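You operate a simulated robot arm through the tools that you are given. There is no shell and no other tool. Be economical: measure what you need, move in short steps, check, and stop when the job is done.

You run a simulated two-armed robot. Do the job below in one go: nothing can be reset, and whatever is moved stays where it is left.

JOB
Pick up the cashew bag with one hand, pass it to the other hand and put it in the yellow tray in the well.

It is judged by the outcome, as a careful person would: the job done as asked, and still so three seconds after it is handed in. It fails if anything else is knocked over, pushed out of place, dropped, spilled or broken.

ROBOT AND FRAMES
Two 7-joint arms with two-finger parallel grippers on one trunk, on a base that drives. Base frame: it is fixed to the floor where the robot stands at the start and does not move with it; the origin is under the middle of the robot, x ahead of it, y to its left, z up. Units: cm, rad, N and s.
The left shoulder is at the start at [2, 11.3, 122.2], the right one opposite. With the tool pointing down near the work surface each hand reaches from about 20 to 60 cm from the robot's upright axis, wherever it stands, measured 20 degrees to its own side. Places, roughly: yellow tray in the well (25x26 cm) [56, -420, 60]. Payload 1.57 kg a hand.
Tool frame (each hand has its own): the origin (TCP) lies between the finger pads and is the grasp point; the fingertips stand 3 cm ahead of it; z points along the fingers, y is the line along which they close. The gripper opens to 8 cm. The fingers are 1.7 cm wide and 1.2 cm thick; the gripper's body (4 by 8.2 cm) begins 8 cm behind the TCP.
Orientation is that of the tool frame in the base frame, as a unit quaternion [w, x, y, z]. With the fingers straight down and closing along the base's y, the tool's x points along the base's -x, its y along +y and its z along -z.

CONTROLS
- The arms move only by the tool nudge_tool. It takes "left_steps", "right_steps" or both (then of equal length, played together; a hand with none holds still); each is a list that holds one entry, the list of rows, each a list of 6 numbers: the shift along the base's x, y, z in cm, then the turn, a rotation vector about the base's x, y, z in rad. In form: [[[x, y, z, rx, ry, rz], ...]]. A call has 1 to 10 rows; each row shifts and turns the commanded pose from where the row before left it. "left_jaw" and "right_jaw" are, for a hand that has rows, the closure in counts, from 0 (fully open) to 255 (shut), set as the call begins (left out, the last holds). Each row takes 0.2 s and may step no farther than 5 cm and 0.15 rad from the row before; otherwise, or with a gripper value out of range, the whole call is refused. A pose out of reach is approached as far as the arm can. The call stops where the force on the tool passes 40 N (or 10 N more than at its start, if that is more) or the arm is blocked; 0.2 s more then pass. The fingers move at their own pace (about 4.5 cm/s each) and stop on an object; they squeeze with about 36 N. The grip force told is the motor's: it shows also when the fingers shut on nothing. Time passes only in rows, and 0.2 s behind the last, so rows that do not move let the fingers close. It gives the time, the measured TCP pose, the force on the tool (base axes), the opening and the grip force at its end, in the units of the frame above (readings bear some noise), with the torque about the TCP (base axes, N m) and any sound that the robot's microphone picked up, and new pictures: "pictures" is both (left out), scene, wrist or none (wrist: the cameras of the hands that moved).
- Cameras (640 x 400 px; columns grow to the right, rows downward): "scene" is now at [10.17, 0.68, 136.72]; the picture's right is [0.08, -1.00, 0.00], its down [-0.39, -0.03, -0.92] and it looks along [0.92, 0.07, -0.39] (base axes); focal length 273 px, centre (320, 200). "left" rides on the left gripper at [7.2, 0.7, -12.2] in its tool frame; the picture's right is [-0.09, 1.00, 0.00], its down [-0.84, -0.08, -0.54] and it looks along [-0.54, -0.05, 0.84] (tool axes); focal length 238 px, centre (320, 200). "right" rides on the right gripper at [7.2, -0.7, -12.2] in its tool frame; the picture's right is [0.09, 1.00, 0.00], its down [-0.84, 0.08, -0.54] and it looks along [-0.54, 0.05, 0.84] (tool axes); focal length 238 px, centre (320, 200). There is no depth. A picture from a camera that has moved, and an enlarged one, comes with that camera's place and axes in the base frame and with its lens.
- slide_trunk(by): slides the trunk up (or, below 0, down) by that many cm; the arms and the scene camera ride with it, the base frame stays. It gives what a move gives, with no picture.
- drive_base(legs): drives the robot by 1 to 6 legs, each [ahead, left, turn to the left] in cm, cm and rad, along the robot's own axes; the way and the turn of a leg run together, so that a leg with both is an arc; at most 150 cm and 3.142 rad a leg. The arms and the cameras ride along, it lands a little off, and it stops where it bumps. It gives what a move gives, and a new picture of the scene camera.
- aim_head(pan, tilt): turns the head with the scene camera to pan (to the left, within 1.396 rad either way) and tilt (down, from -0.506 to 1.204), counted from straight ahead of the robot. It gives what a move gives, and a new picture of the scene camera.
- close_up(camera, box): a new picture of the part [left, top, right, bottom] of that camera's present view, enlarged. The clock stands still meanwhile.
- job_done(): hands the job in; it is judged then, once.

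Go step by step. Nothing tells you exact positions but the pictures and the camera data: compare them with the known pose of the tool, close in by small moves and look again before you grip or let go. The budget is 120 turns and 260 pictures, counting those below and the enlarged ones. Unless the task says otherwise, let go and move clear before handing in, and close with one line.

The tools are called after "Request:" as a command line: name --argument value ..., lists and objects as JSON in quotes. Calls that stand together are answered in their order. nudge_tool: Moves the arms, as the interface text tells. Its arguments: {"type":"object","properties":{"left_steps":{"type":"array","items":{"type":"array","items":{"type":"array","items":{"type":"number"}}}},"left_jaw":{"type":"number"},"right_steps":{"type":"array","items":{"type":"array","items":{"type":"array","items":{"type":"number"}}}},"right_jaw":{"type":"number"},"pictures":{"type":"string","enum":["both","scene","wrist","none"]}},"required":[]} The other tools are called the same way: slide_trunk (by) slides the trunk up or down; drive_base (legs) drives the base; aim_head (pan, tilt) turns the head that bears the scene camera; close_up (camera, box) takes an enlarged picture of a part of a camera's view; job_done () hands the job in.

At the start:

```text
t: 0.0
left_position: [42.6, 16.35, 111.15]
left_ee_rot: [0.0, -0.001, 1.0, 0.0]
left_force: [0.7, -0.4, 0.0]
left_ft_torque: [-0.03, 0.0, -0.01]
left_gripper_width: 8.01
left_finger_force: 0.1
right_position: [44.15, -13.83, 115.92]
right_ee_rot: [0.0, 0.0, 1.0, 0.0]
right_force: [0.1, -0.2, 0.0]
right_ft_torque: [-0.01, -0.02, 0.02]
right_gripper_width: 8.01
right_finger_force: 0.0
trunk travel left (down, up): [-27.5, 29.5]
robot x, y, heading: [-0.26, 0.22, 0.003]
head pan, tilt: [0.079, 0.398]
```

scene: 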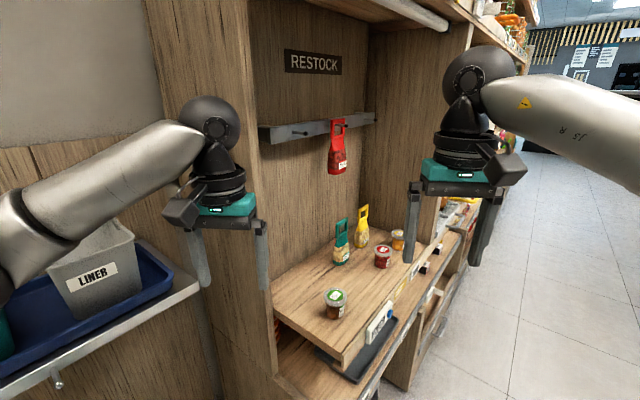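
right: 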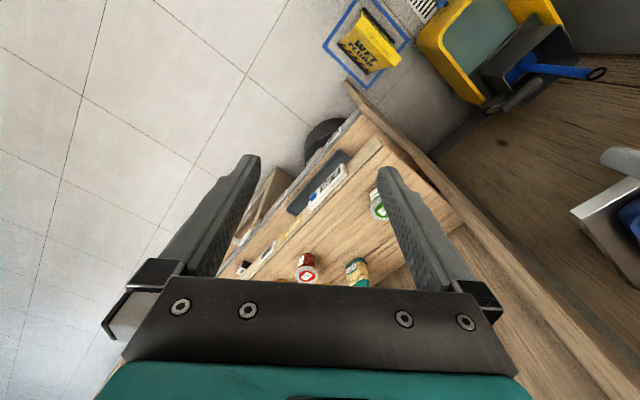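
left: 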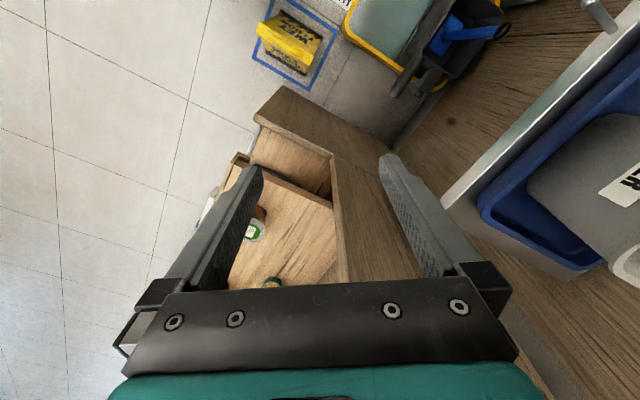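

I see a shelf with a red bag hanging on a hook and a green and a yellow bag standing on a shelf with jars. I need to tell which is the cashew bag, so I will enlarge.

Request:
close_up --camera "scene" --box '[300, 180, 460, 330]'

Request:
close_up --camera "scene" --box '[260, 90, 400, 190]'

```text
2.67 times, centred on (380, 255) of scene
camera zoom: at [10.17, 0.68, 136.72], right [0.08, -1.0, 0.0], down [-0.39, -0.03, -0.92], along [0.92, 0.07, -0.39], focal length 728 px, centre (160, 53)
```

zoom: 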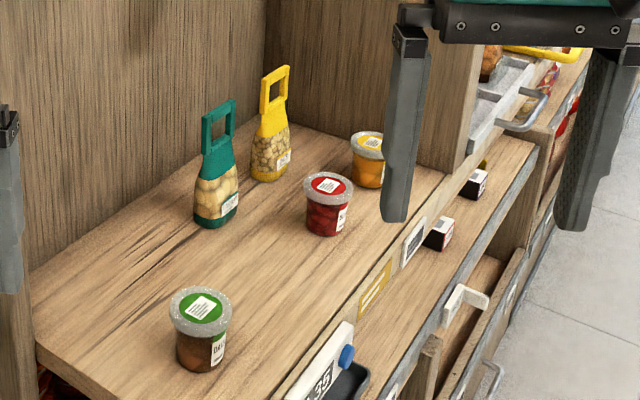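

```text
4.00 times, centred on (330, 140) of scene
camera zoom: at [10.17, 0.68, 136.72], right [0.08, -1.0, 0.0], down [-0.39, -0.03, -0.92], along [0.92, 0.07, -0.39], focal length 1092 px, centre (280, 440)
```

zoom: 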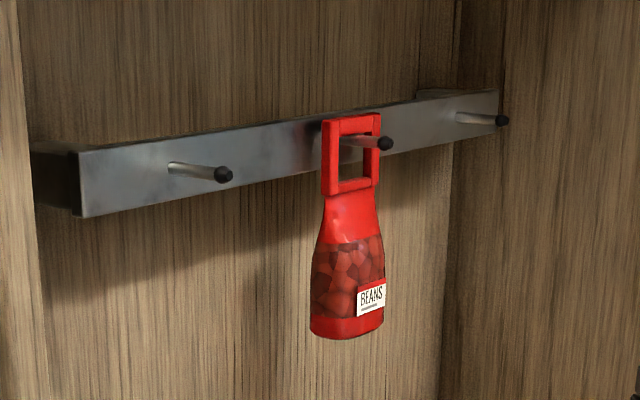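

The red bag is beans; I must read the green and yellow labels.

Request:
close_up --camera "scene" --box '[328, 200, 376, 270]'

Request:
close_up --camera "right" --box '[230, 190, 440, 300]'

```text
5.71 times, centred on (352, 235) of scene
camera zoom: at [10.17, 0.68, 136.72], right [0.08, -1.0, 0.0], down [-0.39, -0.03, -0.92], along [0.92, 0.07, -0.39], focal length 1560 px, centre (137, 0)
```

zoom: 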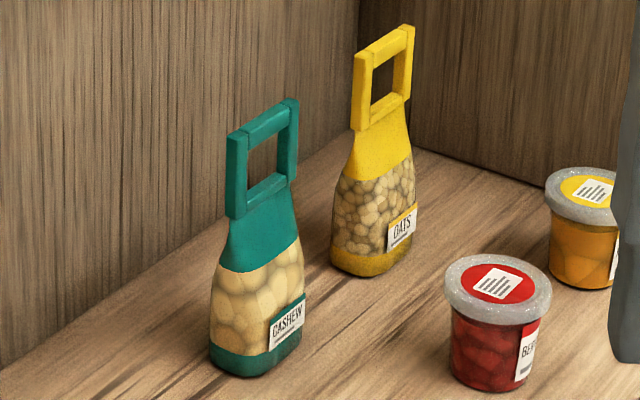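

```text
3.05 times, centred on (335, 245) of right
camera zoom: at [37.07, -14.65, 128.14], right [-0.09, 1.0, 0.0], down [0.84, 0.08, 0.54], along [0.54, 0.05, -0.84], focal length 726 px, centre (274, 63)
```

zoom: 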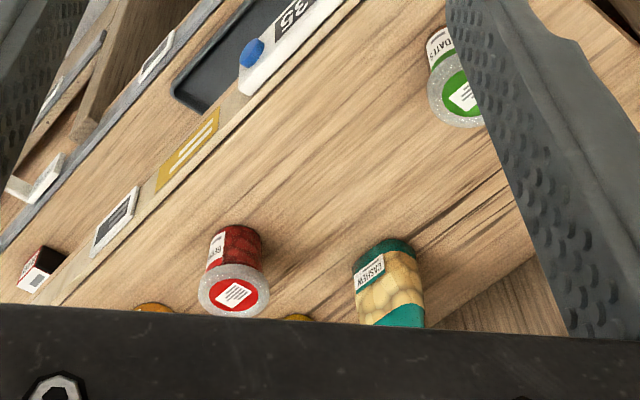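

The green bag is the cashew, standing near (86, 0), base height about 81.5, with the bean bag hanging right above it. I'll look at the floor before driving.

Request:
aim_head --pan 0.0 --tilt 1.1

Request:
aim_head --pan -1.0 --tilt 0.7

```text
t: 1.1
left_position: [42.49, 16.36, 111.13]
left_ee_rot: [0.001, 0.0, 1.0, 0.0]
left_force: [0.3, -0.1, -0.7]
left_ft_torque: [0.03, -0.03, -0.03]
left_gripper_width: 8.0
left_finger_force: 0.0
right_position: [44.06, -13.97, 115.94]
right_ee_rot: [0.0, -0.001, 1.0, 0.0]
right_force: [0.2, 1.2, 0.0]
right_ft_torque: [0.01, -0.02, -0.01]
right_gripper_width: 8.0
right_finger_force: 0.0
trunk travel left (down, up): [-27.5, 29.5]
robot x, y, heading: [-0.01, 0.12, 0.0]
head pan, tilt: [0.0, 1.1]
camera scene: at [7.25, -0.04, 131.02], right [0.0, -1.0, 0.0], down [-0.89, 0.0, -0.45], along [0.45, 0.0, -0.89], focal length 273 px, centre (320, 200)
```

scene: 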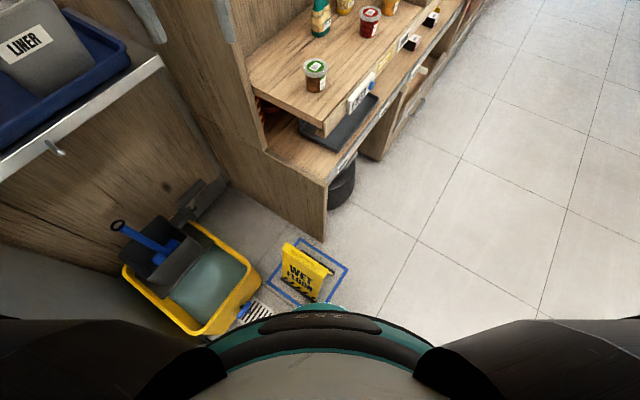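

```text
t: 2.3
left_position: [42.45, 16.47, 111.13]
left_ee_rot: [-0.001, 0.0, 1.0, 0.0]
left_force: [0.8, 0.0, -0.1]
left_ft_torque: [0.04, -0.03, 0.0]
left_gripper_width: 8.01
left_finger_force: 0.0
right_position: [44.25, -13.74, 116.08]
right_ee_rot: [0.0, -0.001, 1.0, -0.001]
right_force: [0.1, 0.6, 1.1]
right_ft_torque: [-0.01, 0.0, 0.0]
right_gripper_width: 7.99
right_finger_force: 0.1
trunk travel left (down, up): [-27.5, 29.5]
robot x, y, heading: [-0.11, -0.28, -0.002]
head pan, tilt: [-1.0, 0.7]
camera scene: at [5.53, -7.18, 134.02], right [-0.84, -0.54, 0.0], down [-0.35, 0.54, -0.76], along [0.41, -0.64, -0.64], focal length 273 px, centre (320, 200)
```

scene: 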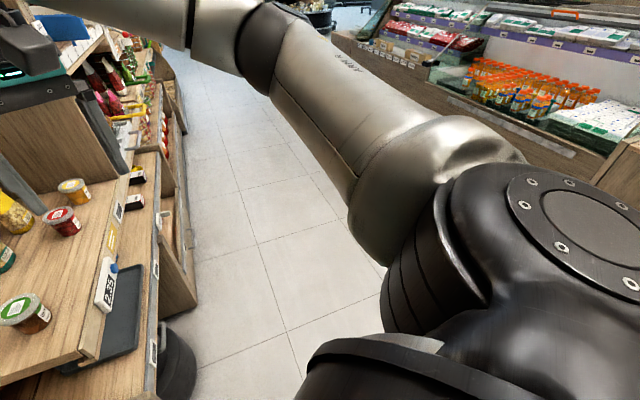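

Floor to the right is clear; the wet-floor sign stands just in front of the base, so I go right first, then ahead, then turn to face the shelf bay.

Request:
aim_head --pan 0.0 --tilt 0.6

Request:
drive_base --legs '[[0, -45, 0], [40, -30, 0], [0, 0, 0.96]]'

```text
t: 3.6
left_position: [42.57, 16.47, 111.08]
left_ee_rot: [0.0, 0.0, 1.0, 0.0]
left_force: [0.6, 0.4, 0.5]
left_ft_torque: [-0.02, 0.02, 0.01]
left_gripper_width: 8.0
left_finger_force: 0.0
right_position: [44.17, -13.82, 116.09]
right_ee_rot: [0.0, 0.0, 1.0, 0.0]
right_force: [0.0, -0.5, 0.4]
right_ft_torque: [0.02, 0.0, -0.01]
right_gripper_width: 8.0
right_finger_force: 0.0
trunk travel left (down, up): [-27.5, 29.5]
robot x, y, heading: [-0.71, -0.06, -0.001]
head pan, tilt: [0.0, 0.6]
camera scene: at [9.77, -0.05, 134.88], right [0.0, -1.0, 0.0], down [-0.56, 0.0, -0.83], along [0.83, 0.0, -0.56], focal length 273 px, centre (320, 200)
```

scene: 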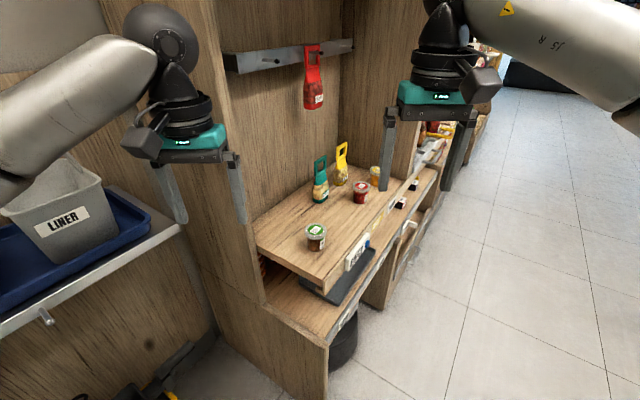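

```text
t: 11.3
left_position: [50.8, -30.86, 111.06]
left_ee_rot: [-0.001, -0.46, 0.888, -0.001]
left_force: [-0.1, -0.2, -0.2]
left_ft_torque: [0.03, -0.01, 0.0]
left_gripper_width: 8.0
left_finger_force: 0.0
right_position: [76.37, -47.1, 116.04]
right_ee_rot: [-0.001, -0.46, 0.888, 0.0]
right_force: [-0.4, 0.3, 0.3]
right_ft_torque: [0.0, -0.02, -0.01]
right_gripper_width: 8.02
right_finger_force: 0.0
trunk travel left (down, up): [-27.5, 29.5]
robot x, y, heading: [39.63, -75.29, 0.958]
head pan, tilt: [0.0, 0.6]
camera scene: at [45.17, -67.1, 134.88], right [0.82, -0.58, 0.0], down [-0.33, -0.46, -0.83], along [0.48, 0.67, -0.56], focal length 273 px, centre (320, 200)
```

scene: 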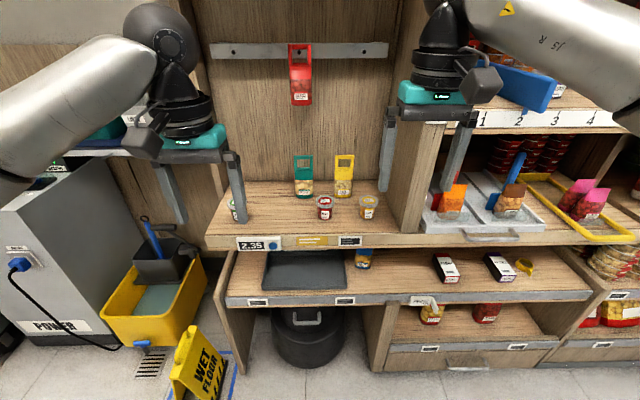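

I now face the bay squarely. I enlarge the bags to measure again.

Request:
close_up --camera "scene" --box '[260, 40, 400, 230]'

Request:
close_up --camera "scene" --box '[275, 140, 375, 230]'

```text
2.11 times, centred on (330, 135) of scene
camera zoom: at [45.17, -67.1, 134.88], right [0.82, -0.58, 0.0], down [-0.33, -0.46, -0.83], along [0.48, 0.67, -0.56], focal length 575 px, centre (299, 337)
```

zoom: 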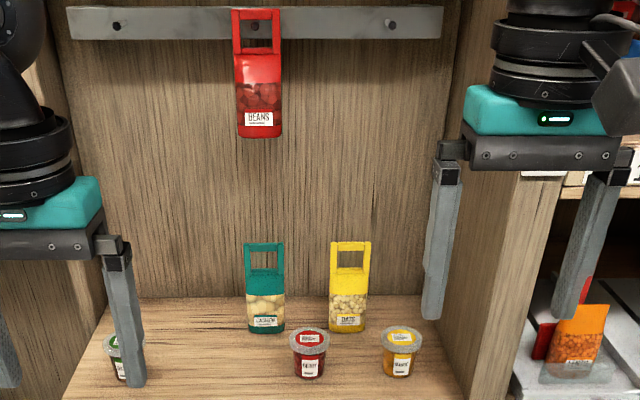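

```text
4.44 times, centred on (325, 185) of scene
camera zoom: at [45.17, -67.1, 134.88], right [0.82, -0.58, 0.0], down [-0.33, -0.46, -0.83], along [0.48, 0.67, -0.56], focal length 1213 px, centre (298, 267)
```

zoom: 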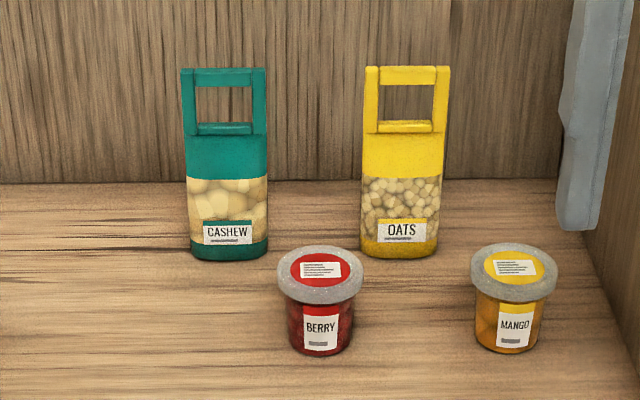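

The cashew bag is about 89 cm ahead and 5 cm left of the robot, 6.5 cm wide, top at about z 98; the bean bag hangs from z 113 above. I'll pitch the left hand to about 35° below horizontal, and draw the right hand back.

Request:
nudge_tool --left_steps '[[[0, 0, -2, 0.1122, -0.0789, 0], [0, 0, -2, 0.1122, -0.0789, 0], [0, 0, -2, 0.1122, -0.0789, 0], [0, 0, -2, 0.1122, -0.0789, 0], [0, 0, -2, 0.1122, -0.0789, 0], [0, 0, -2, 0.1122, -0.0789, 0], [0, 0, -2, 0.1122, -0.0789, 0]]]' --right_steps '[[[-1.15, -1.64, 0, 0, 0, 0], [-1.15, -1.64, 0, 0, 0, 0], [-1.15, -1.64, 0, 0, 0, 0], [-1.15, -1.64, 0, 0, 0, 0], [-1.15, -1.64, 0, 0, 0, 0], [-1.15, -1.64, 0, 0, 0, 0], [-1.15, -1.64, 0, 0, 0, 0]]]' --left_jaw 0 --pictures "both"

```text
t: 12.9
left_position: [50.74, -30.91, 97.0]
left_ee_rot: [0.41, -0.408, 0.788, 0.212]
left_force: [-0.4, -0.1, 0.7]
left_ft_torque: [-0.02, 0.01, 0.06]
left_gripper_width: 8.0
left_finger_force: 0.1
right_position: [68.35, -58.48, 116.06]
right_ee_rot: [0.0, -0.461, 0.888, -0.001]
right_force: [0.1, -0.6, 0.2]
right_ft_torque: [-0.01, -0.01, 0.01]
right_gripper_width: 8.02
right_finger_force: 0.0
trunk travel left (down, up): [-27.5, 29.5]
robot x, y, heading: [39.97, -75.03, 0.955]
head pan, tilt: [0.0, 0.6]
camera scene: at [45.15, -67.13, 134.89], right [0.82, -0.58, 0.0], down [-0.33, -0.46, -0.83], along [0.48, 0.67, -0.56], focal length 273 px, centre (320, 200)
camera right: at [64.8, -64.96, 128.14], right [-0.87, 0.5, 0.0], down [0.42, 0.73, 0.54], along [0.27, 0.47, -0.84], focal length 238 px, centre (320, 200)
camera left: at [42.1, -41.98, 98.26], right [-0.78, 0.62, 0.07], down [0.08, -0.02, 1.0], along [0.62, 0.79, -0.04], focal length 238 px, centre (320, 200)
```

scene: 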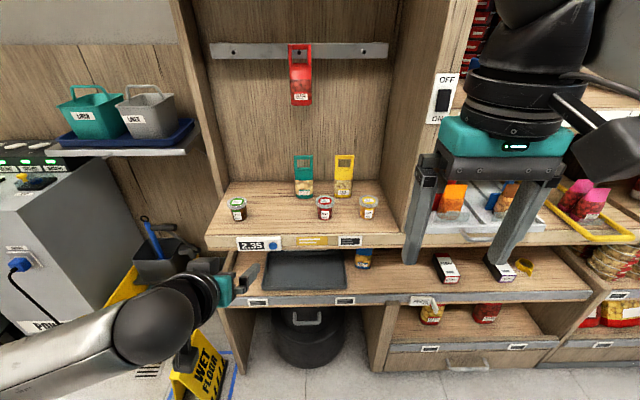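
right: 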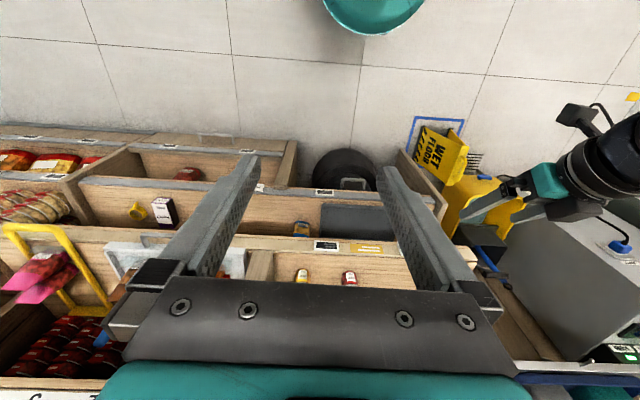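
left: 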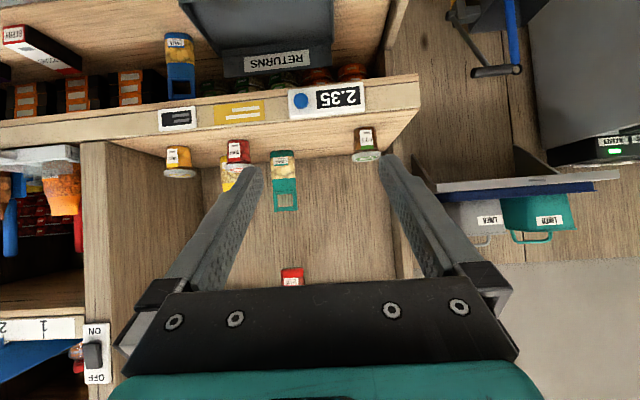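

Both arms are ready. I shift the left hand a little inward, then drive right and ahead.

Request:
nudge_tool --left_steps '[[[2, -1.4, 0, 0, 0, 0], [2, -1.4, 0, 0, 0, 0]]]' --pictures "none"

Request:
drive_base --legs '[[0, -8, 0], [24, 0, 0]]'

Request:
close_up --camera "left" --box '[180, 80, 460, 300]'

```text
t: 13.5
left_position: [54.81, -33.62, 97.03]
left_ee_rot: [0.41, -0.409, 0.787, 0.213]
left_force: [-0.4, 0.5, -0.1]
left_ft_torque: [-0.02, 0.03, 0.0]
left_gripper_width: 8.02
left_finger_force: 0.1
right_position: [68.37, -58.58, 116.03]
right_ee_rot: [0.0, -0.46, 0.888, 0.0]
right_force: [0.6, 0.1, -0.2]
right_ft_torque: [0.01, -0.03, 0.0]
right_gripper_width: 7.98
right_finger_force: 0.0
trunk travel left (down, up): [-27.5, 29.5]
robot x, y, heading: [39.48, -75.07, 0.959]
head pan, tilt: [0.0, 0.6]
```

```text
t: 16.0
left_position: [75.14, -18.55, 97.16]
left_ee_rot: [0.409, -0.409, 0.787, 0.213]
left_force: [0.3, -0.4, -0.1]
left_ft_torque: [0.01, 0.01, 0.0]
left_gripper_width: 8.01
left_finger_force: 0.0
right_position: [88.67, -43.46, 116.08]
right_ee_rot: [-0.001, -0.461, 0.887, 0.0]
right_force: [0.4, 1.0, 0.0]
right_ft_torque: [-0.03, 0.01, -0.02]
right_gripper_width: 7.98
right_finger_force: 0.0
trunk travel left (down, up): [-27.5, 29.5]
robot x, y, heading: [59.85, -59.78, 0.955]
head pan, tilt: [0.0, 0.6]
camera scene: at [65.54, -52.0, 134.87], right [0.82, -0.58, 0.0], down [-0.33, -0.46, -0.82], along [0.47, 0.67, -0.57], focal length 273 px, centre (320, 200)
```

scene: 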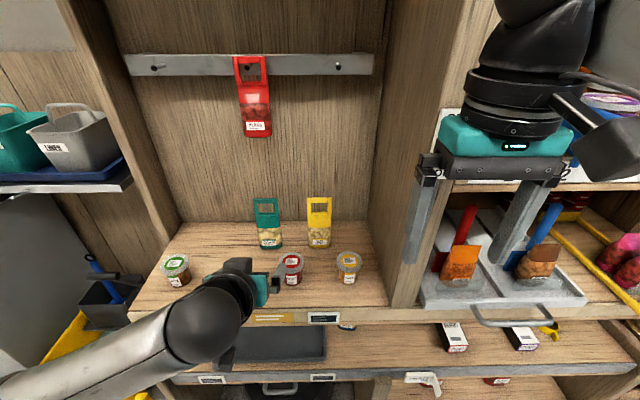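

```text
1.82 times, centred on (320, 190) of left
camera zoom: at [66.47, -29.59, 98.18], right [-0.78, 0.62, 0.08], down [0.09, -0.01, 1.0], along [0.61, 0.79, -0.04], focal length 433 px, centre (320, 218)
```

zoom: 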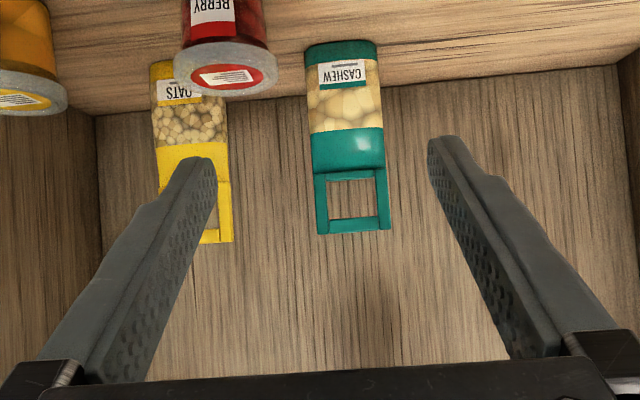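

The left wrist view shows the bag 1.9 cm left of the hand's line and about 24 cm ahead. I move in half way and look again.

Request:
nudge_tool --left_steps '[[[1.2, 2.52, -0.75, 0, 0, 0], [1.2, 2.52, -0.75, 0, 0, 0], [1.2, 2.52, -0.75, 0, 0, 0], [1.2, 2.52, -0.75, 0, 0, 0]]]' --pictures "both"

Request:
close_up --camera "left" --box '[180, 60, 460, 280]'

```text
t: 17.0
left_position: [79.82, -8.42, 93.99]
left_ee_rot: [0.41, -0.409, 0.787, 0.213]
left_force: [0.4, 0.1, 0.1]
left_ft_torque: [-0.01, -0.03, -0.04]
left_gripper_width: 8.02
left_finger_force: 0.1
right_position: [88.71, -43.36, 115.95]
right_ee_rot: [0.0, -0.461, 0.887, 0.0]
right_force: [1.1, 0.2, 0.8]
right_ft_torque: [0.0, 0.02, 0.0]
right_gripper_width: 7.98
right_finger_force: 0.0
trunk travel left (down, up): [-27.5, 29.5]
robot x, y, heading: [59.77, -60.04, 0.962]
head pan, tilt: [0.0, 0.6]
camera scene: at [65.52, -52.05, 134.88], right [0.82, -0.58, 0.0], down [-0.33, -0.46, -0.82], along [0.47, 0.67, -0.57], focal length 273 px, centre (320, 200)
camera left: at [71.23, -19.48, 95.18], right [-0.78, 0.62, 0.08], down [0.08, -0.02, 1.0], along [0.61, 0.79, -0.04], focal length 238 px, centre (320, 200)
```

scene: 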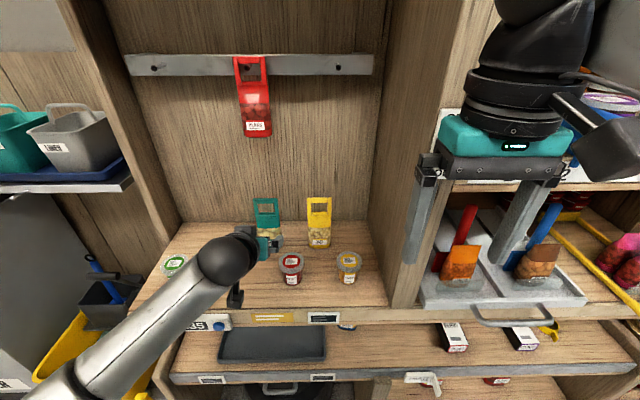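
left: 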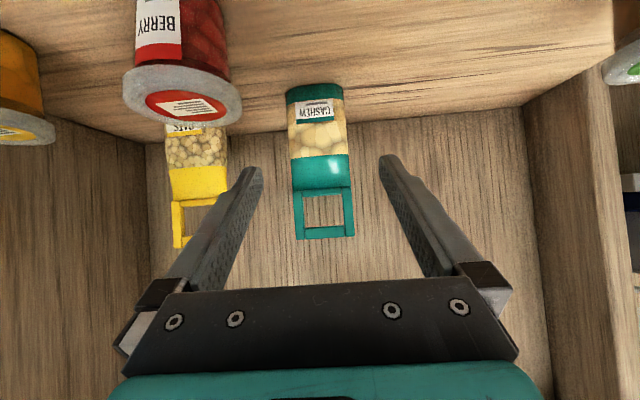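

```text
1.82 times, centred on (320, 170) of left
camera zoom: at [71.23, -19.48, 95.18], right [-0.78, 0.62, 0.08], down [0.08, -0.02, 1.0], along [0.61, 0.79, -0.04], focal length 433 px, centre (320, 254)
```

zoom: 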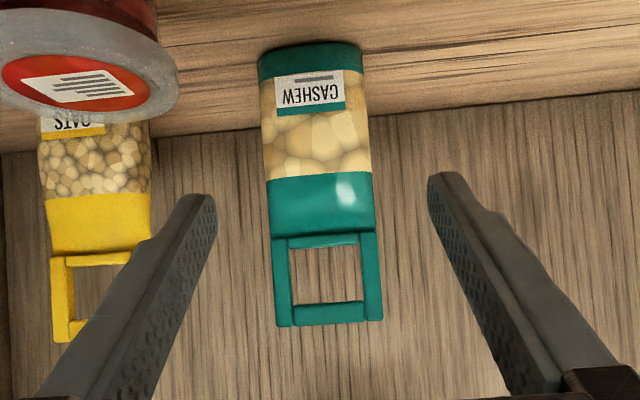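

The bag is nearly centred: I correct 0.6 cm to the right, go down 2.7 cm to the green band and advance 7 cm, then check.

Request:
nudge_tool --left_steps '[[[0.49, -0.35, -1.4, 0, 0, 0], [1.35, 1.9, -1.3, 0, 0, 0], [1.35, 1.9, 0, 0, 0, 0], [1.35, 1.9, 0, 0, 0, 0]]]' --pictures "both"

Request:
close_up --camera "scene" --box '[200, 180, 360, 300]'

```text
t: 18.0
left_position: [84.24, -3.18, 91.46]
left_ee_rot: [0.41, -0.409, 0.787, 0.214]
left_force: [0.3, 1.0, 0.5]
left_ft_torque: [-0.01, 0.05, 0.0]
left_gripper_width: 8.0
left_finger_force: 0.0
right_position: [88.71, -43.43, 116.02]
right_ee_rot: [0.0, -0.461, 0.887, 0.0]
right_force: [-0.7, -0.2, 0.7]
right_ft_torque: [-0.01, -0.04, 0.03]
right_gripper_width: 8.0
right_finger_force: 0.1
trunk travel left (down, up): [-27.5, 29.5]
robot x, y, heading: [59.57, -60.01, 0.962]
head pan, tilt: [0.0, 0.6]
camera scene: at [65.53, -52.05, 134.88], right [0.82, -0.58, 0.0], down [-0.33, -0.46, -0.82], along [0.47, 0.67, -0.57], focal length 273 px, centre (320, 200)
camera left: at [75.78, -14.19, 92.48], right [-0.78, 0.62, 0.08], down [0.09, -0.02, 1.0], along [0.61, 0.79, -0.04], focal length 238 px, centre (320, 200)
```

scene: 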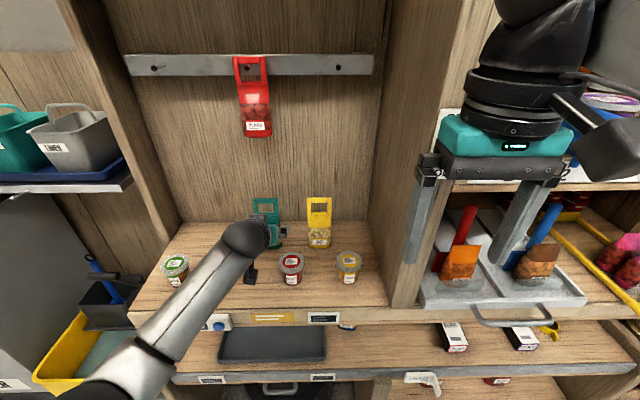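
left: 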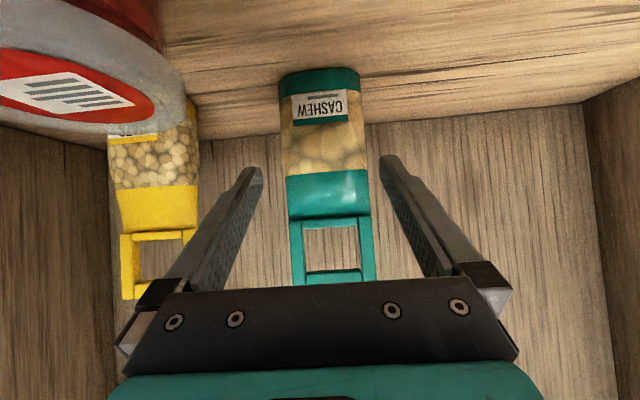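

```text
3.33 times, centred on (280, 240) of scene
camera zoom: at [65.53, -52.05, 134.88], right [0.82, -0.58, 0.0], down [-0.33, -0.46, -0.82], along [0.47, 0.67, -0.57], focal length 910 px, centre (453, 67)
```

zoom: 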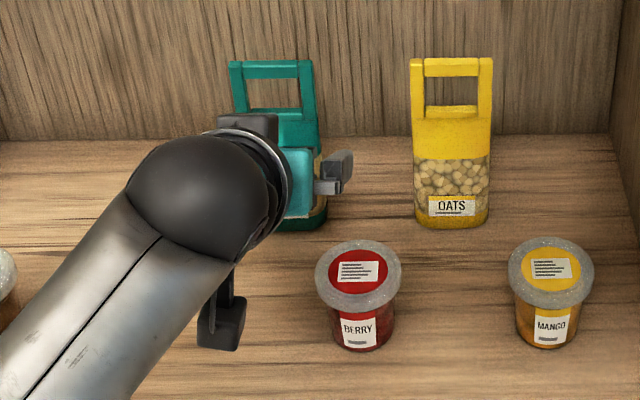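

Almost aligned; I shift 0.35 cm left and advance with fingers straddling, checking part way.

Request:
nudge_tool --left_steps '[[[-0.29, 0.2, 0, 0, 0, 0], [0.87, 1.22, -0.2, 0, 0, 0], [0.87, 1.22, 0, 0, 0, 0]]]' --pictures "wrist"

Request:
close_up --camera "left" --box '[220, 60, 420, 300]'

```text
t: 18.8
left_position: [85.82, -0.47, 91.3]
left_ee_rot: [0.409, -0.408, 0.788, 0.213]
left_force: [-0.2, 0.0, -0.3]
left_ft_torque: [0.02, -0.01, 0.0]
left_gripper_width: 7.99
left_finger_force: 0.0
right_position: [88.73, -43.41, 115.98]
right_ee_rot: [0.0, -0.461, 0.888, 0.0]
right_force: [0.2, 0.0, -0.5]
right_ft_torque: [-0.01, -0.01, -0.01]
right_gripper_width: 8.01
right_finger_force: 0.1
trunk travel left (down, up): [-27.5, 29.5]
robot x, y, heading: [59.94, -60.08, 0.957]
head pan, tilt: [0.0, 0.6]
camera left: at [77.2, -11.49, 92.36], right [-0.78, 0.62, 0.08], down [0.08, -0.02, 1.0], along [0.61, 0.79, -0.04], focal length 238 px, centre (320, 200)
```

left: 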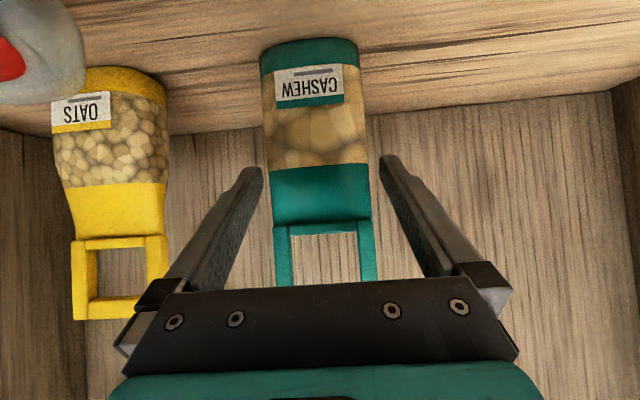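

```text
1.67 times, centred on (320, 180) of left
camera zoom: at [77.2, -11.49, 92.36], right [-0.78, 0.62, 0.08], down [0.08, -0.02, 1.0], along [0.61, 0.79, -0.04], focal length 397 px, centre (320, 233)
```

zoom: 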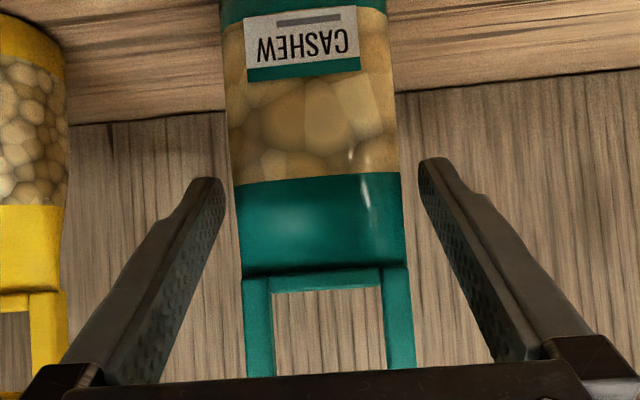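

Aligned with clearance on both sides. I advance 3 cm and check the straddle.

Request:
nudge_tool --left_steps '[[[0.58, 0.81, 0, 0, 0, 0], [0.58, 0.81, 0, 0, 0, 0], [0.58, 0.81, 0, 0, 0, 0]]]' --pictures "wrist"

```text
t: 19.6
left_position: [87.6, 2.05, 91.13]
left_ee_rot: [0.41, -0.409, 0.787, 0.214]
left_force: [0.5, -0.4, 0.1]
left_ft_torque: [0.0, 0.02, 0.03]
left_gripper_width: 8.0
left_finger_force: 0.0
right_position: [88.66, -43.44, 115.92]
right_ee_rot: [0.001, -0.461, 0.888, -0.001]
right_force: [0.4, 0.0, -0.3]
right_ft_torque: [0.0, 0.01, 0.0]
right_gripper_width: 8.02
right_finger_force: 0.0
trunk travel left (down, up): [-27.5, 29.5]
robot x, y, heading: [59.8, -60.21, 0.962]
head pan, tilt: [0.0, 0.6]
camera left: at [78.96, -9.05, 92.3], right [-0.78, 0.62, 0.08], down [0.09, -0.02, 1.0], along [0.61, 0.79, -0.04], focal length 238 px, centre (320, 200)
```

left: 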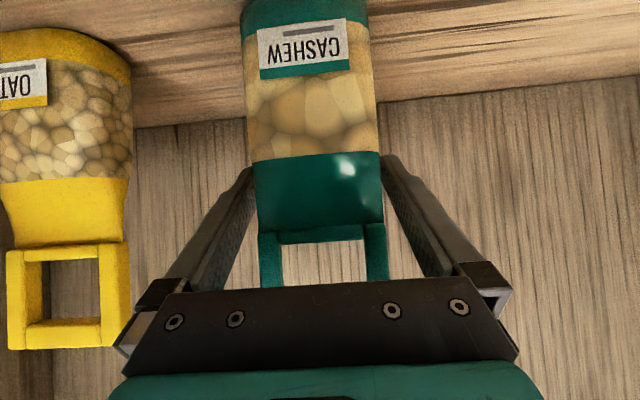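

The fingers straddle the green band. I close the jaw.

Request:
nudge_tool --left_steps '[[[0, 0, 0, 0, 0, 0], [0, 0, 0, 0, 0, 0], [0, 0, 0, 0, 0, 0], [0, 0, 0, 0, 0, 0]]]' --left_jaw 255 --pictures "wrist"

```text
t: 20.6
left_position: [87.61, 1.98, 91.28]
left_ee_rot: [0.41, -0.41, 0.787, 0.214]
left_force: [-0.1, -0.1, 0.6]
left_ft_torque: [-0.01, -0.02, 0.0]
left_gripper_width: 5.95
left_finger_force: 35.8
right_position: [88.6, -43.37, 115.96]
right_ee_rot: [0.0, -0.46, 0.888, 0.0]
right_force: [0.5, 0.5, 0.5]
right_ft_torque: [0.02, 0.0, -0.02]
right_gripper_width: 8.0
right_finger_force: 0.1
trunk travel left (down, up): [-27.5, 29.5]
robot x, y, heading: [59.82, -60.24, 0.953]
head pan, tilt: [0.0, 0.6]
camera left: at [78.97, -9.08, 92.31], right [-0.78, 0.62, 0.08], down [0.08, -0.02, 1.0], along [0.61, 0.79, -0.04], focal length 238 px, centre (320, 200)
```

left: 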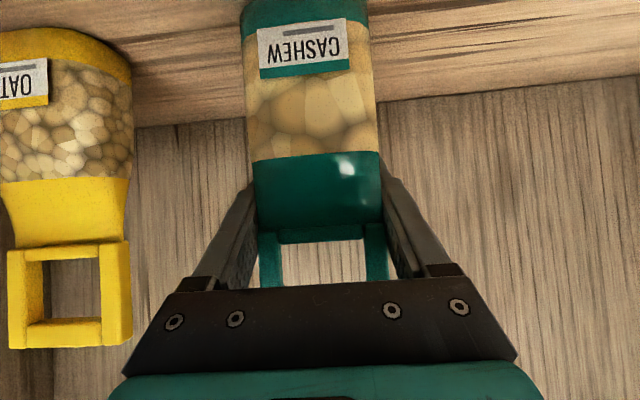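

Held at 5.95 cm. I lift a little, then draw out with a shift to the left to clear the berry jar.

Request:
nudge_tool --left_steps '[[[0, 0, 1, 0, 0, 0], [0, 0, 1.5, 0, 0, 0], [0, 0, 1.5, 0, 0, 0]]]' --pictures "both"

```text
t: 21.4
left_position: [87.64, 2.06, 95.1]
left_ee_rot: [0.41, -0.408, 0.787, 0.213]
left_force: [-0.3, 0.4, -0.8]
left_ft_torque: [0.02, -0.02, 0.01]
left_gripper_width: 5.98
left_finger_force: 35.8
right_position: [88.52, -43.39, 115.98]
right_ee_rot: [0.0, -0.461, 0.887, 0.0]
right_force: [0.3, -0.7, -0.2]
right_ft_torque: [0.0, 0.01, -0.04]
right_gripper_width: 7.99
right_finger_force: 0.0
trunk travel left (down, up): [-27.5, 29.5]
robot x, y, heading: [59.98, -60.45, 0.957]
head pan, tilt: [0.0, 0.6]
camera scene: at [65.5, -52.06, 134.88], right [0.82, -0.58, 0.0], down [-0.33, -0.46, -0.83], along [0.47, 0.67, -0.56], focal length 273 px, centre (320, 200)
camera left: at [79.02, -9.1, 96.35], right [-0.78, 0.62, 0.08], down [0.08, -0.02, 1.0], along [0.61, 0.79, -0.04], focal length 238 px, centre (320, 200)
```

scene: 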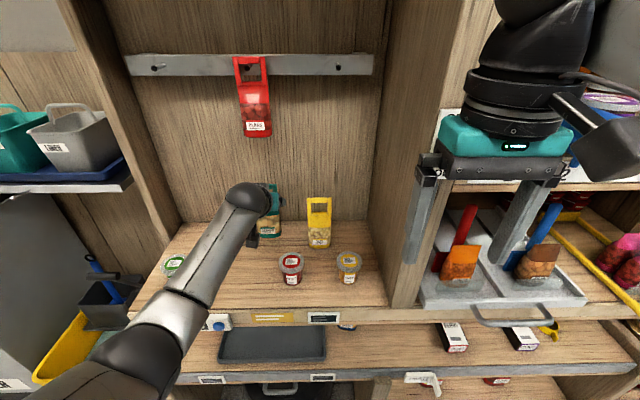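
left: 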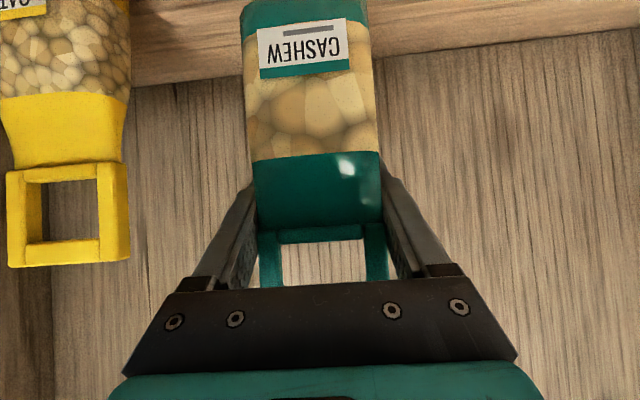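

The bag is lifted and firm. Now I draw it out of the bay.

Request:
nudge_tool --left_steps '[[[-2.67, -1.17, 0.8, 0, 0, 0], [-2.67, -1.17, 0.8, 0, 0, 0], [-2.3, -3.3, 1.5, 0, 0, 0], [-2.3, -3.3, 1.5, 0, 0, 0], [-2.3, -3.3, 1, 0, 0, 0], [-2.3, -3.3, 0, 0, 0, 0]]]' --pictures "both"

```text
t: 22.8
left_position: [72.95, -13.68, 100.82]
left_ee_rot: [0.409, -0.409, 0.787, 0.213]
left_force: [0.2, 0.2, 0.5]
left_ft_torque: [0.03, -0.02, 0.04]
left_gripper_width: 5.96
left_finger_force: 35.3
right_position: [88.61, -43.51, 116.06]
right_ee_rot: [0.0, -0.461, 0.887, 0.0]
right_force: [-0.5, 0.0, -0.6]
right_ft_torque: [0.0, 0.03, 0.0]
right_gripper_width: 8.01
right_finger_force: 0.0
trunk travel left (down, up): [-27.5, 29.5]
robot x, y, heading: [59.99, -59.84, 0.959]
head pan, tilt: [0.0, 0.6]
camera scene: at [65.47, -52.1, 134.89], right [0.82, -0.58, 0.0], down [-0.32, -0.46, -0.83], along [0.47, 0.68, -0.56], focal length 273 px, centre (320, 200)
camera left: at [64.43, -24.75, 101.98], right [-0.78, 0.62, 0.08], down [0.08, -0.01, 1.0], along [0.61, 0.79, -0.04], focal length 238 px, centre (320, 200)
```

scene: 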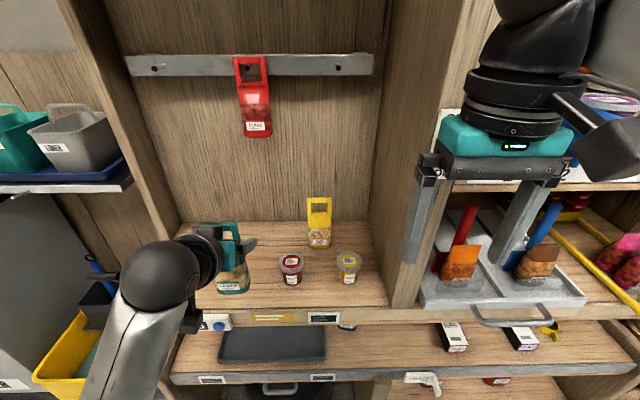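
left: 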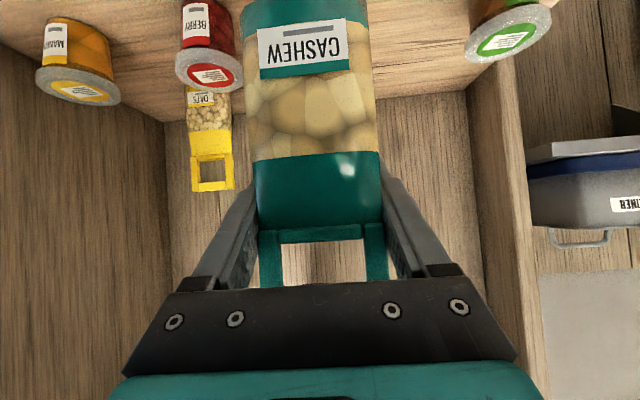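

The bag clears the jars. I back the robot out of the bay into the aisle for the handover.

Request:
drive_base --legs '[[-38, 0, 0]]'

```text
t: 25.2
left_position: [51.16, -44.58, 100.93]
left_ee_rot: [0.409, -0.41, 0.787, 0.213]
left_force: [-0.8, 0.1, -1.4]
left_ft_torque: [0.05, -0.01, 0.01]
left_gripper_width: 5.95
left_finger_force: 35.8
right_position: [66.83, -74.31, 116.08]
right_ee_rot: [0.001, -0.462, 0.887, 0.001]
right_force: [-1.0, -0.1, 0.0]
right_ft_torque: [0.02, -0.02, 0.0]
right_gripper_width: 8.01
right_finger_force: 0.0
trunk travel left (down, up): [-27.5, 29.5]
robot x, y, heading: [38.33, -90.98, 0.963]
head pan, tilt: [0.0, 0.6]
camera scene: at [43.77, -83.01, 134.89], right [0.82, -0.57, 0.0], down [-0.32, -0.46, -0.83], along [0.47, 0.68, -0.56], focal length 273 px, centre (320, 200)
```

scene: 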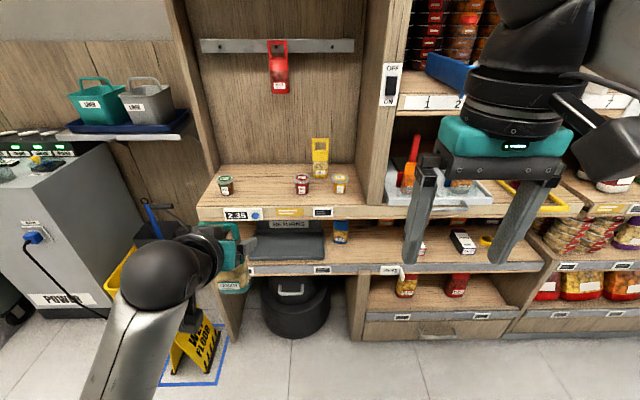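

In the open. I bring the left hand with the bag towards the middle and turn the right hand by 90° so it can take the handle from above, fingers front and back.

Request:
nudge_tool --left_steps '[[[0.95, -0.65, -0.4, 0, 0, 0], [0.95, -0.65, -0.4, 0, 0, 0], [0.95, -0.65, -0.4, 0, 0, 0], [0.95, -0.65, -0.4, 0, 0, 0], [0.95, -0.65, -0.4, 0, 0, 0], [0.95, -0.65, -0.4, 0, 0, 0], [0.95, -0.65, -0.4, 0, 0, 0], [0.95, -0.65, -0.4, 0, 0, 0], [0.95, -0.65, -0.4, 0, 0, 0], [0.95, -0.65, -0.4, 0, 0, 0]]]' --right_steps '[[[0, 0, 0, 0, 0, 0.143], [0, 0, 0, 0, 0, 0.143], [0, 0, 0, 0, 0, 0.143], [0, 0, 0, 0, 0, 0.143], [0, 0, 0, 0, 0, 0.143], [0, 0, 0, 0, 0, 0.143], [0, 0, 0, 0, 0, 0.143], [0, 0, 0, 0, 0, 0.143], [0, 0, 0, 0, 0, 0.143], [0, 0, 0, 0, 0, 0.143]]]' --right_jaw 112 --pictures "both"

```text
t: 27.4
left_position: [60.67, -51.05, 96.94]
left_ee_rot: [0.408, -0.411, 0.787, 0.214]
left_force: [0.4, 0.4, -0.7]
left_ft_torque: [-0.02, -0.02, -0.01]
left_gripper_width: 5.93
left_finger_force: 35.9
right_position: [64.09, -75.14, 115.86]
right_ee_rot: [0.001, 0.93, -0.367, 0.0]
right_force: [-1.0, 0.0, 0.5]
right_ft_torque: [-0.01, -0.01, -0.02]
right_gripper_width: 4.54
right_finger_force: 0.1
right hand out of reach, approached as far as the arm can: row 10
trunk travel left (down, up): [-27.5, 29.5]
robot x, y, heading: [38.45, -90.85, 0.959]
head pan, tilt: [0.0, 0.6]
camera scene: at [43.77, -82.96, 134.88], right [0.82, -0.57, 0.0], down [-0.32, -0.46, -0.83], along [0.47, 0.68, -0.56], focal length 273 px, centre (320, 200)
camera right: at [69.9, -79.61, 127.9], right [-0.61, -0.79, 0.0], down [-0.66, 0.51, 0.54], along [-0.43, 0.33, -0.84], focal length 238 px, centre (320, 200)
camera left: at [52.17, -62.06, 97.96], right [-0.79, 0.61, 0.08], down [0.09, -0.01, 1.0], along [0.61, 0.79, -0.04], focal length 238 px, centre (320, 200)
```

scene: 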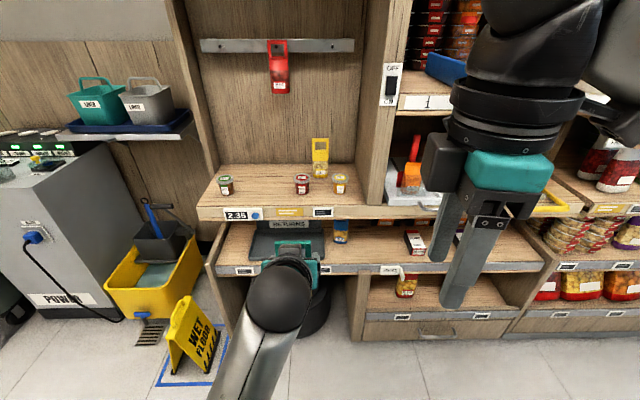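
right: 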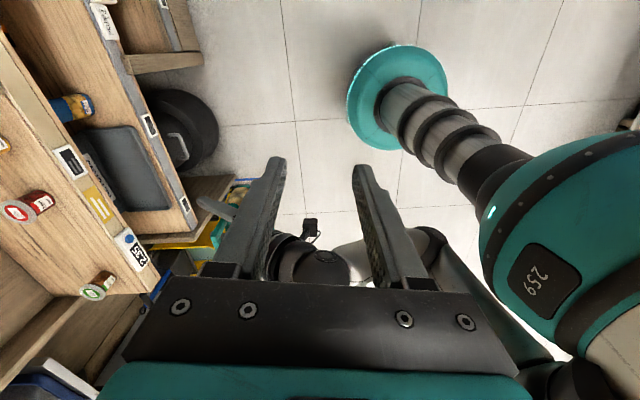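
left: 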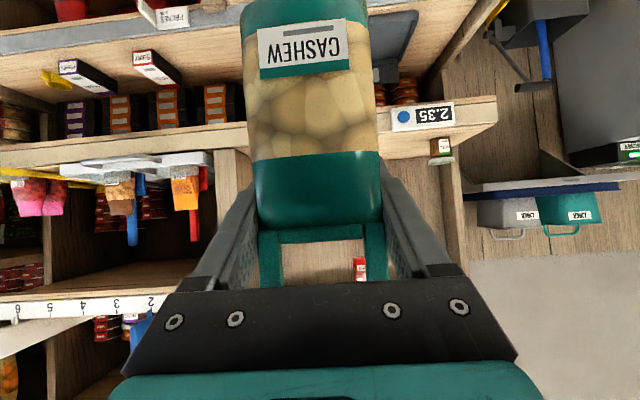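

The right wrist got near a limit close to the body; I move it forward over the bag, where it should have more freedom, and look.

Request:
nudge_tool --right_steps '[[[-0.95, 3.9, 0, 0, 0, 0], [-0.95, 3.9, 0, 0, 0, 0], [-0.95, 3.9, 0, 0, 0, 0], [-0.95, 3.9, 0, 0, 0, 0], [-0.95, 3.9, -1, 0, 0, 0], [-0.95, 3.9, -1, 0, 0, 0]]]' --pictures "both"

```text
t: 28.8
left_position: [60.78, -50.94, 97.05]
left_ee_rot: [0.409, -0.41, 0.787, 0.213]
left_force: [0.0, 0.0, -0.5]
left_ft_torque: [0.0, -0.04, -0.01]
left_gripper_width: 5.95
left_finger_force: 36.2
right_position: [56.85, -62.64, 115.47]
right_ee_rot: [-0.001, 0.93, -0.368, 0.001]
right_force: [-0.8, -0.3, 0.3]
right_ft_torque: [-0.01, -0.02, -0.01]
right_gripper_width: 4.48
right_finger_force: 0.0
right hand out of reach, approached as far as the arm can: row 1, 2, 3, 4, 5, 6
trunk travel left (down, up): [-27.5, 29.5]
robot x, y, heading: [38.38, -90.88, 0.964]
head pan, tilt: [0.0, 0.6]
camera scene: at [43.81, -82.97, 134.88], right [0.82, -0.57, 0.0], down [-0.32, -0.46, -0.83], along [0.47, 0.68, -0.56], focal length 273 px, centre (320, 200)
camera right: at [62.57, -67.26, 127.58], right [-0.61, -0.79, 0.0], down [-0.66, 0.52, 0.54], along [-0.43, 0.33, -0.84], focal length 238 px, centre (320, 200)
```

scene: 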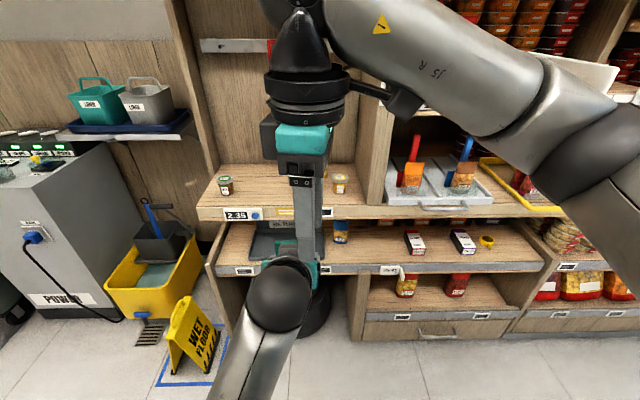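
right: 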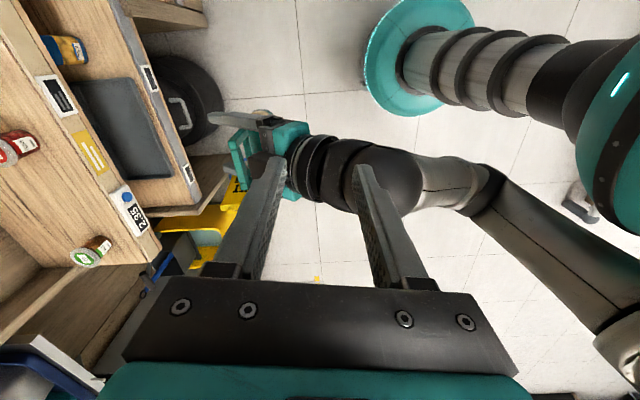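

The right hand can't hold that turn this far out. The handle can also be taken from above at its 6.3 cm width with the normal wrist turn, so I raise the right hand and turn it back over the bag.

Request:
nudge_tool --right_steps '[[[0, 0, 4, 0, 0, 0], [0, 0, 4, 0, 0, -0.143], [0, 0, 0, 0, 0, -0.143], [0, 0, 0, 0, 0, -0.143], [0, 0, 0, 0, 0, -0.143], [0, 0, 0, 0, 0, -0.143], [0, 0, 0, 0, 0, -0.143], [0, 0, 0, 0, 0, -0.143], [0, 0, 0, 0, 0, -0.143], [0, 0, 0, 0, 0, -0.143]]]' --right_jaw 0 --pictures "both"

```text
t: 31.0
left_position: [60.79, -50.83, 96.77]
left_ee_rot: [0.409, -0.41, 0.786, 0.215]
left_force: [-0.4, -0.4, -1.5]
left_ft_torque: [0.03, 0.01, 0.0]
left_gripper_width: 5.93
left_finger_force: 36.3
right_position: [56.38, -63.12, 123.28]
right_ee_rot: [0.0, -0.523, 0.852, 0.0]
right_force: [0.5, -0.3, 0.0]
right_ft_torque: [0.01, -0.02, 0.0]
right_gripper_width: 7.99
right_finger_force: 0.0
right hand out of reach, approached as far as the arm can: row 1
trunk travel left (down, up): [-27.5, 29.5]
robot x, y, heading: [38.13, -90.82, 0.958]
head pan, tilt: [0.0, 0.6]
camera scene: at [43.8, -82.97, 134.88], right [0.82, -0.57, 0.0], down [-0.32, -0.46, -0.83], along [0.47, 0.68, -0.56], focal length 273 px, centre (320, 200)
camera right: at [53.78, -70.0, 135.42], right [-0.93, 0.37, 0.0], down [0.31, 0.78, 0.54], along [0.2, 0.5, -0.84], focal length 238 px, centre (320, 200)
```

scene: 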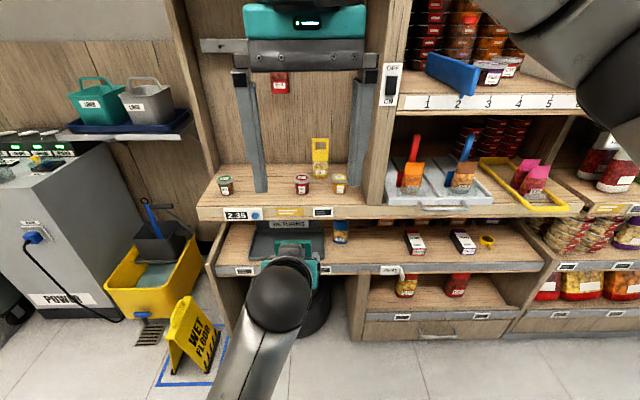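
right: 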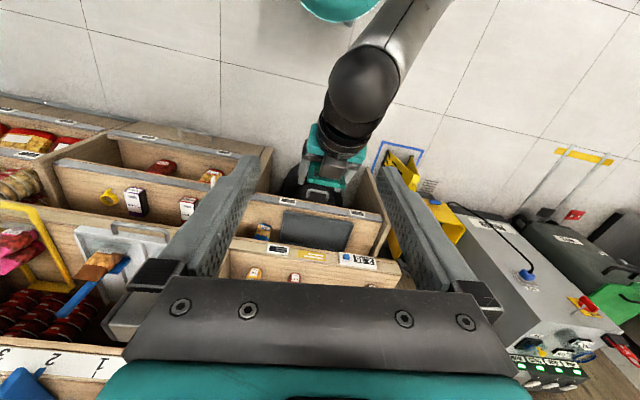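

Good, nearly square now. I correct the last 0.14 rad, lean the hand 0.25 rad forward to keep its camera clear of the left wrist, and move over the handle.

Request:
nudge_tool --right_steps '[[[1.1, 3, 0, 0, 0, -0.143], [1.1, 3, 0, -0.102, 0.072, 0], [1.1, 3, -1, -0.102, 0.072, 0], [1.1, 3, -1, 0, 0, 0]]]' --pictures "both"

```text
t: 32.0
left_position: [60.79, -50.95, 96.81]
left_ee_rot: [0.408, -0.41, 0.787, 0.214]
left_force: [-0.1, -0.7, 0.1]
left_ft_torque: [0.0, 0.03, 0.02]
left_gripper_width: 5.94
left_finger_force: 36.2
right_position: [60.34, -52.14, 121.78]
right_ee_rot: [-0.111, -0.46, 0.879, -0.055]
right_force: [0.1, 0.7, -0.6]
right_ft_torque: [0.01, 0.06, 0.0]
right_gripper_width: 8.01
right_finger_force: 0.1
right hand out of reach, approached as far as the arm can: row 4
trunk travel left (down, up): [-27.5, 29.5]
robot x, y, heading: [38.6, -90.99, 0.964]
head pan, tilt: [0.0, 0.6]
camera scene: at [43.93, -83.02, 134.88], right [0.82, -0.57, 0.0], down [-0.32, -0.46, -0.82], along [0.47, 0.68, -0.57], focal length 273 px, centre (320, 200)
camera right: at [58.83, -56.01, 135.22], right [-0.87, 0.5, 0.03], down [0.48, 0.82, 0.32], along [0.14, 0.29, -0.95], focal length 238 px, centre (320, 200)
```

scene: 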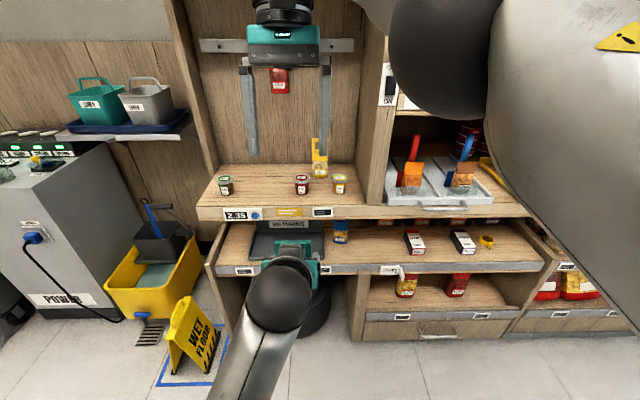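
right: 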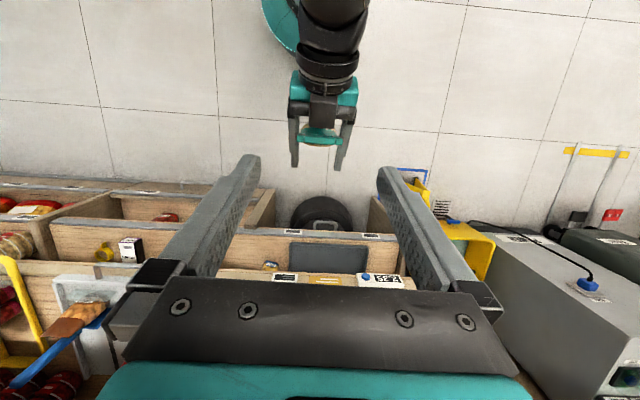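

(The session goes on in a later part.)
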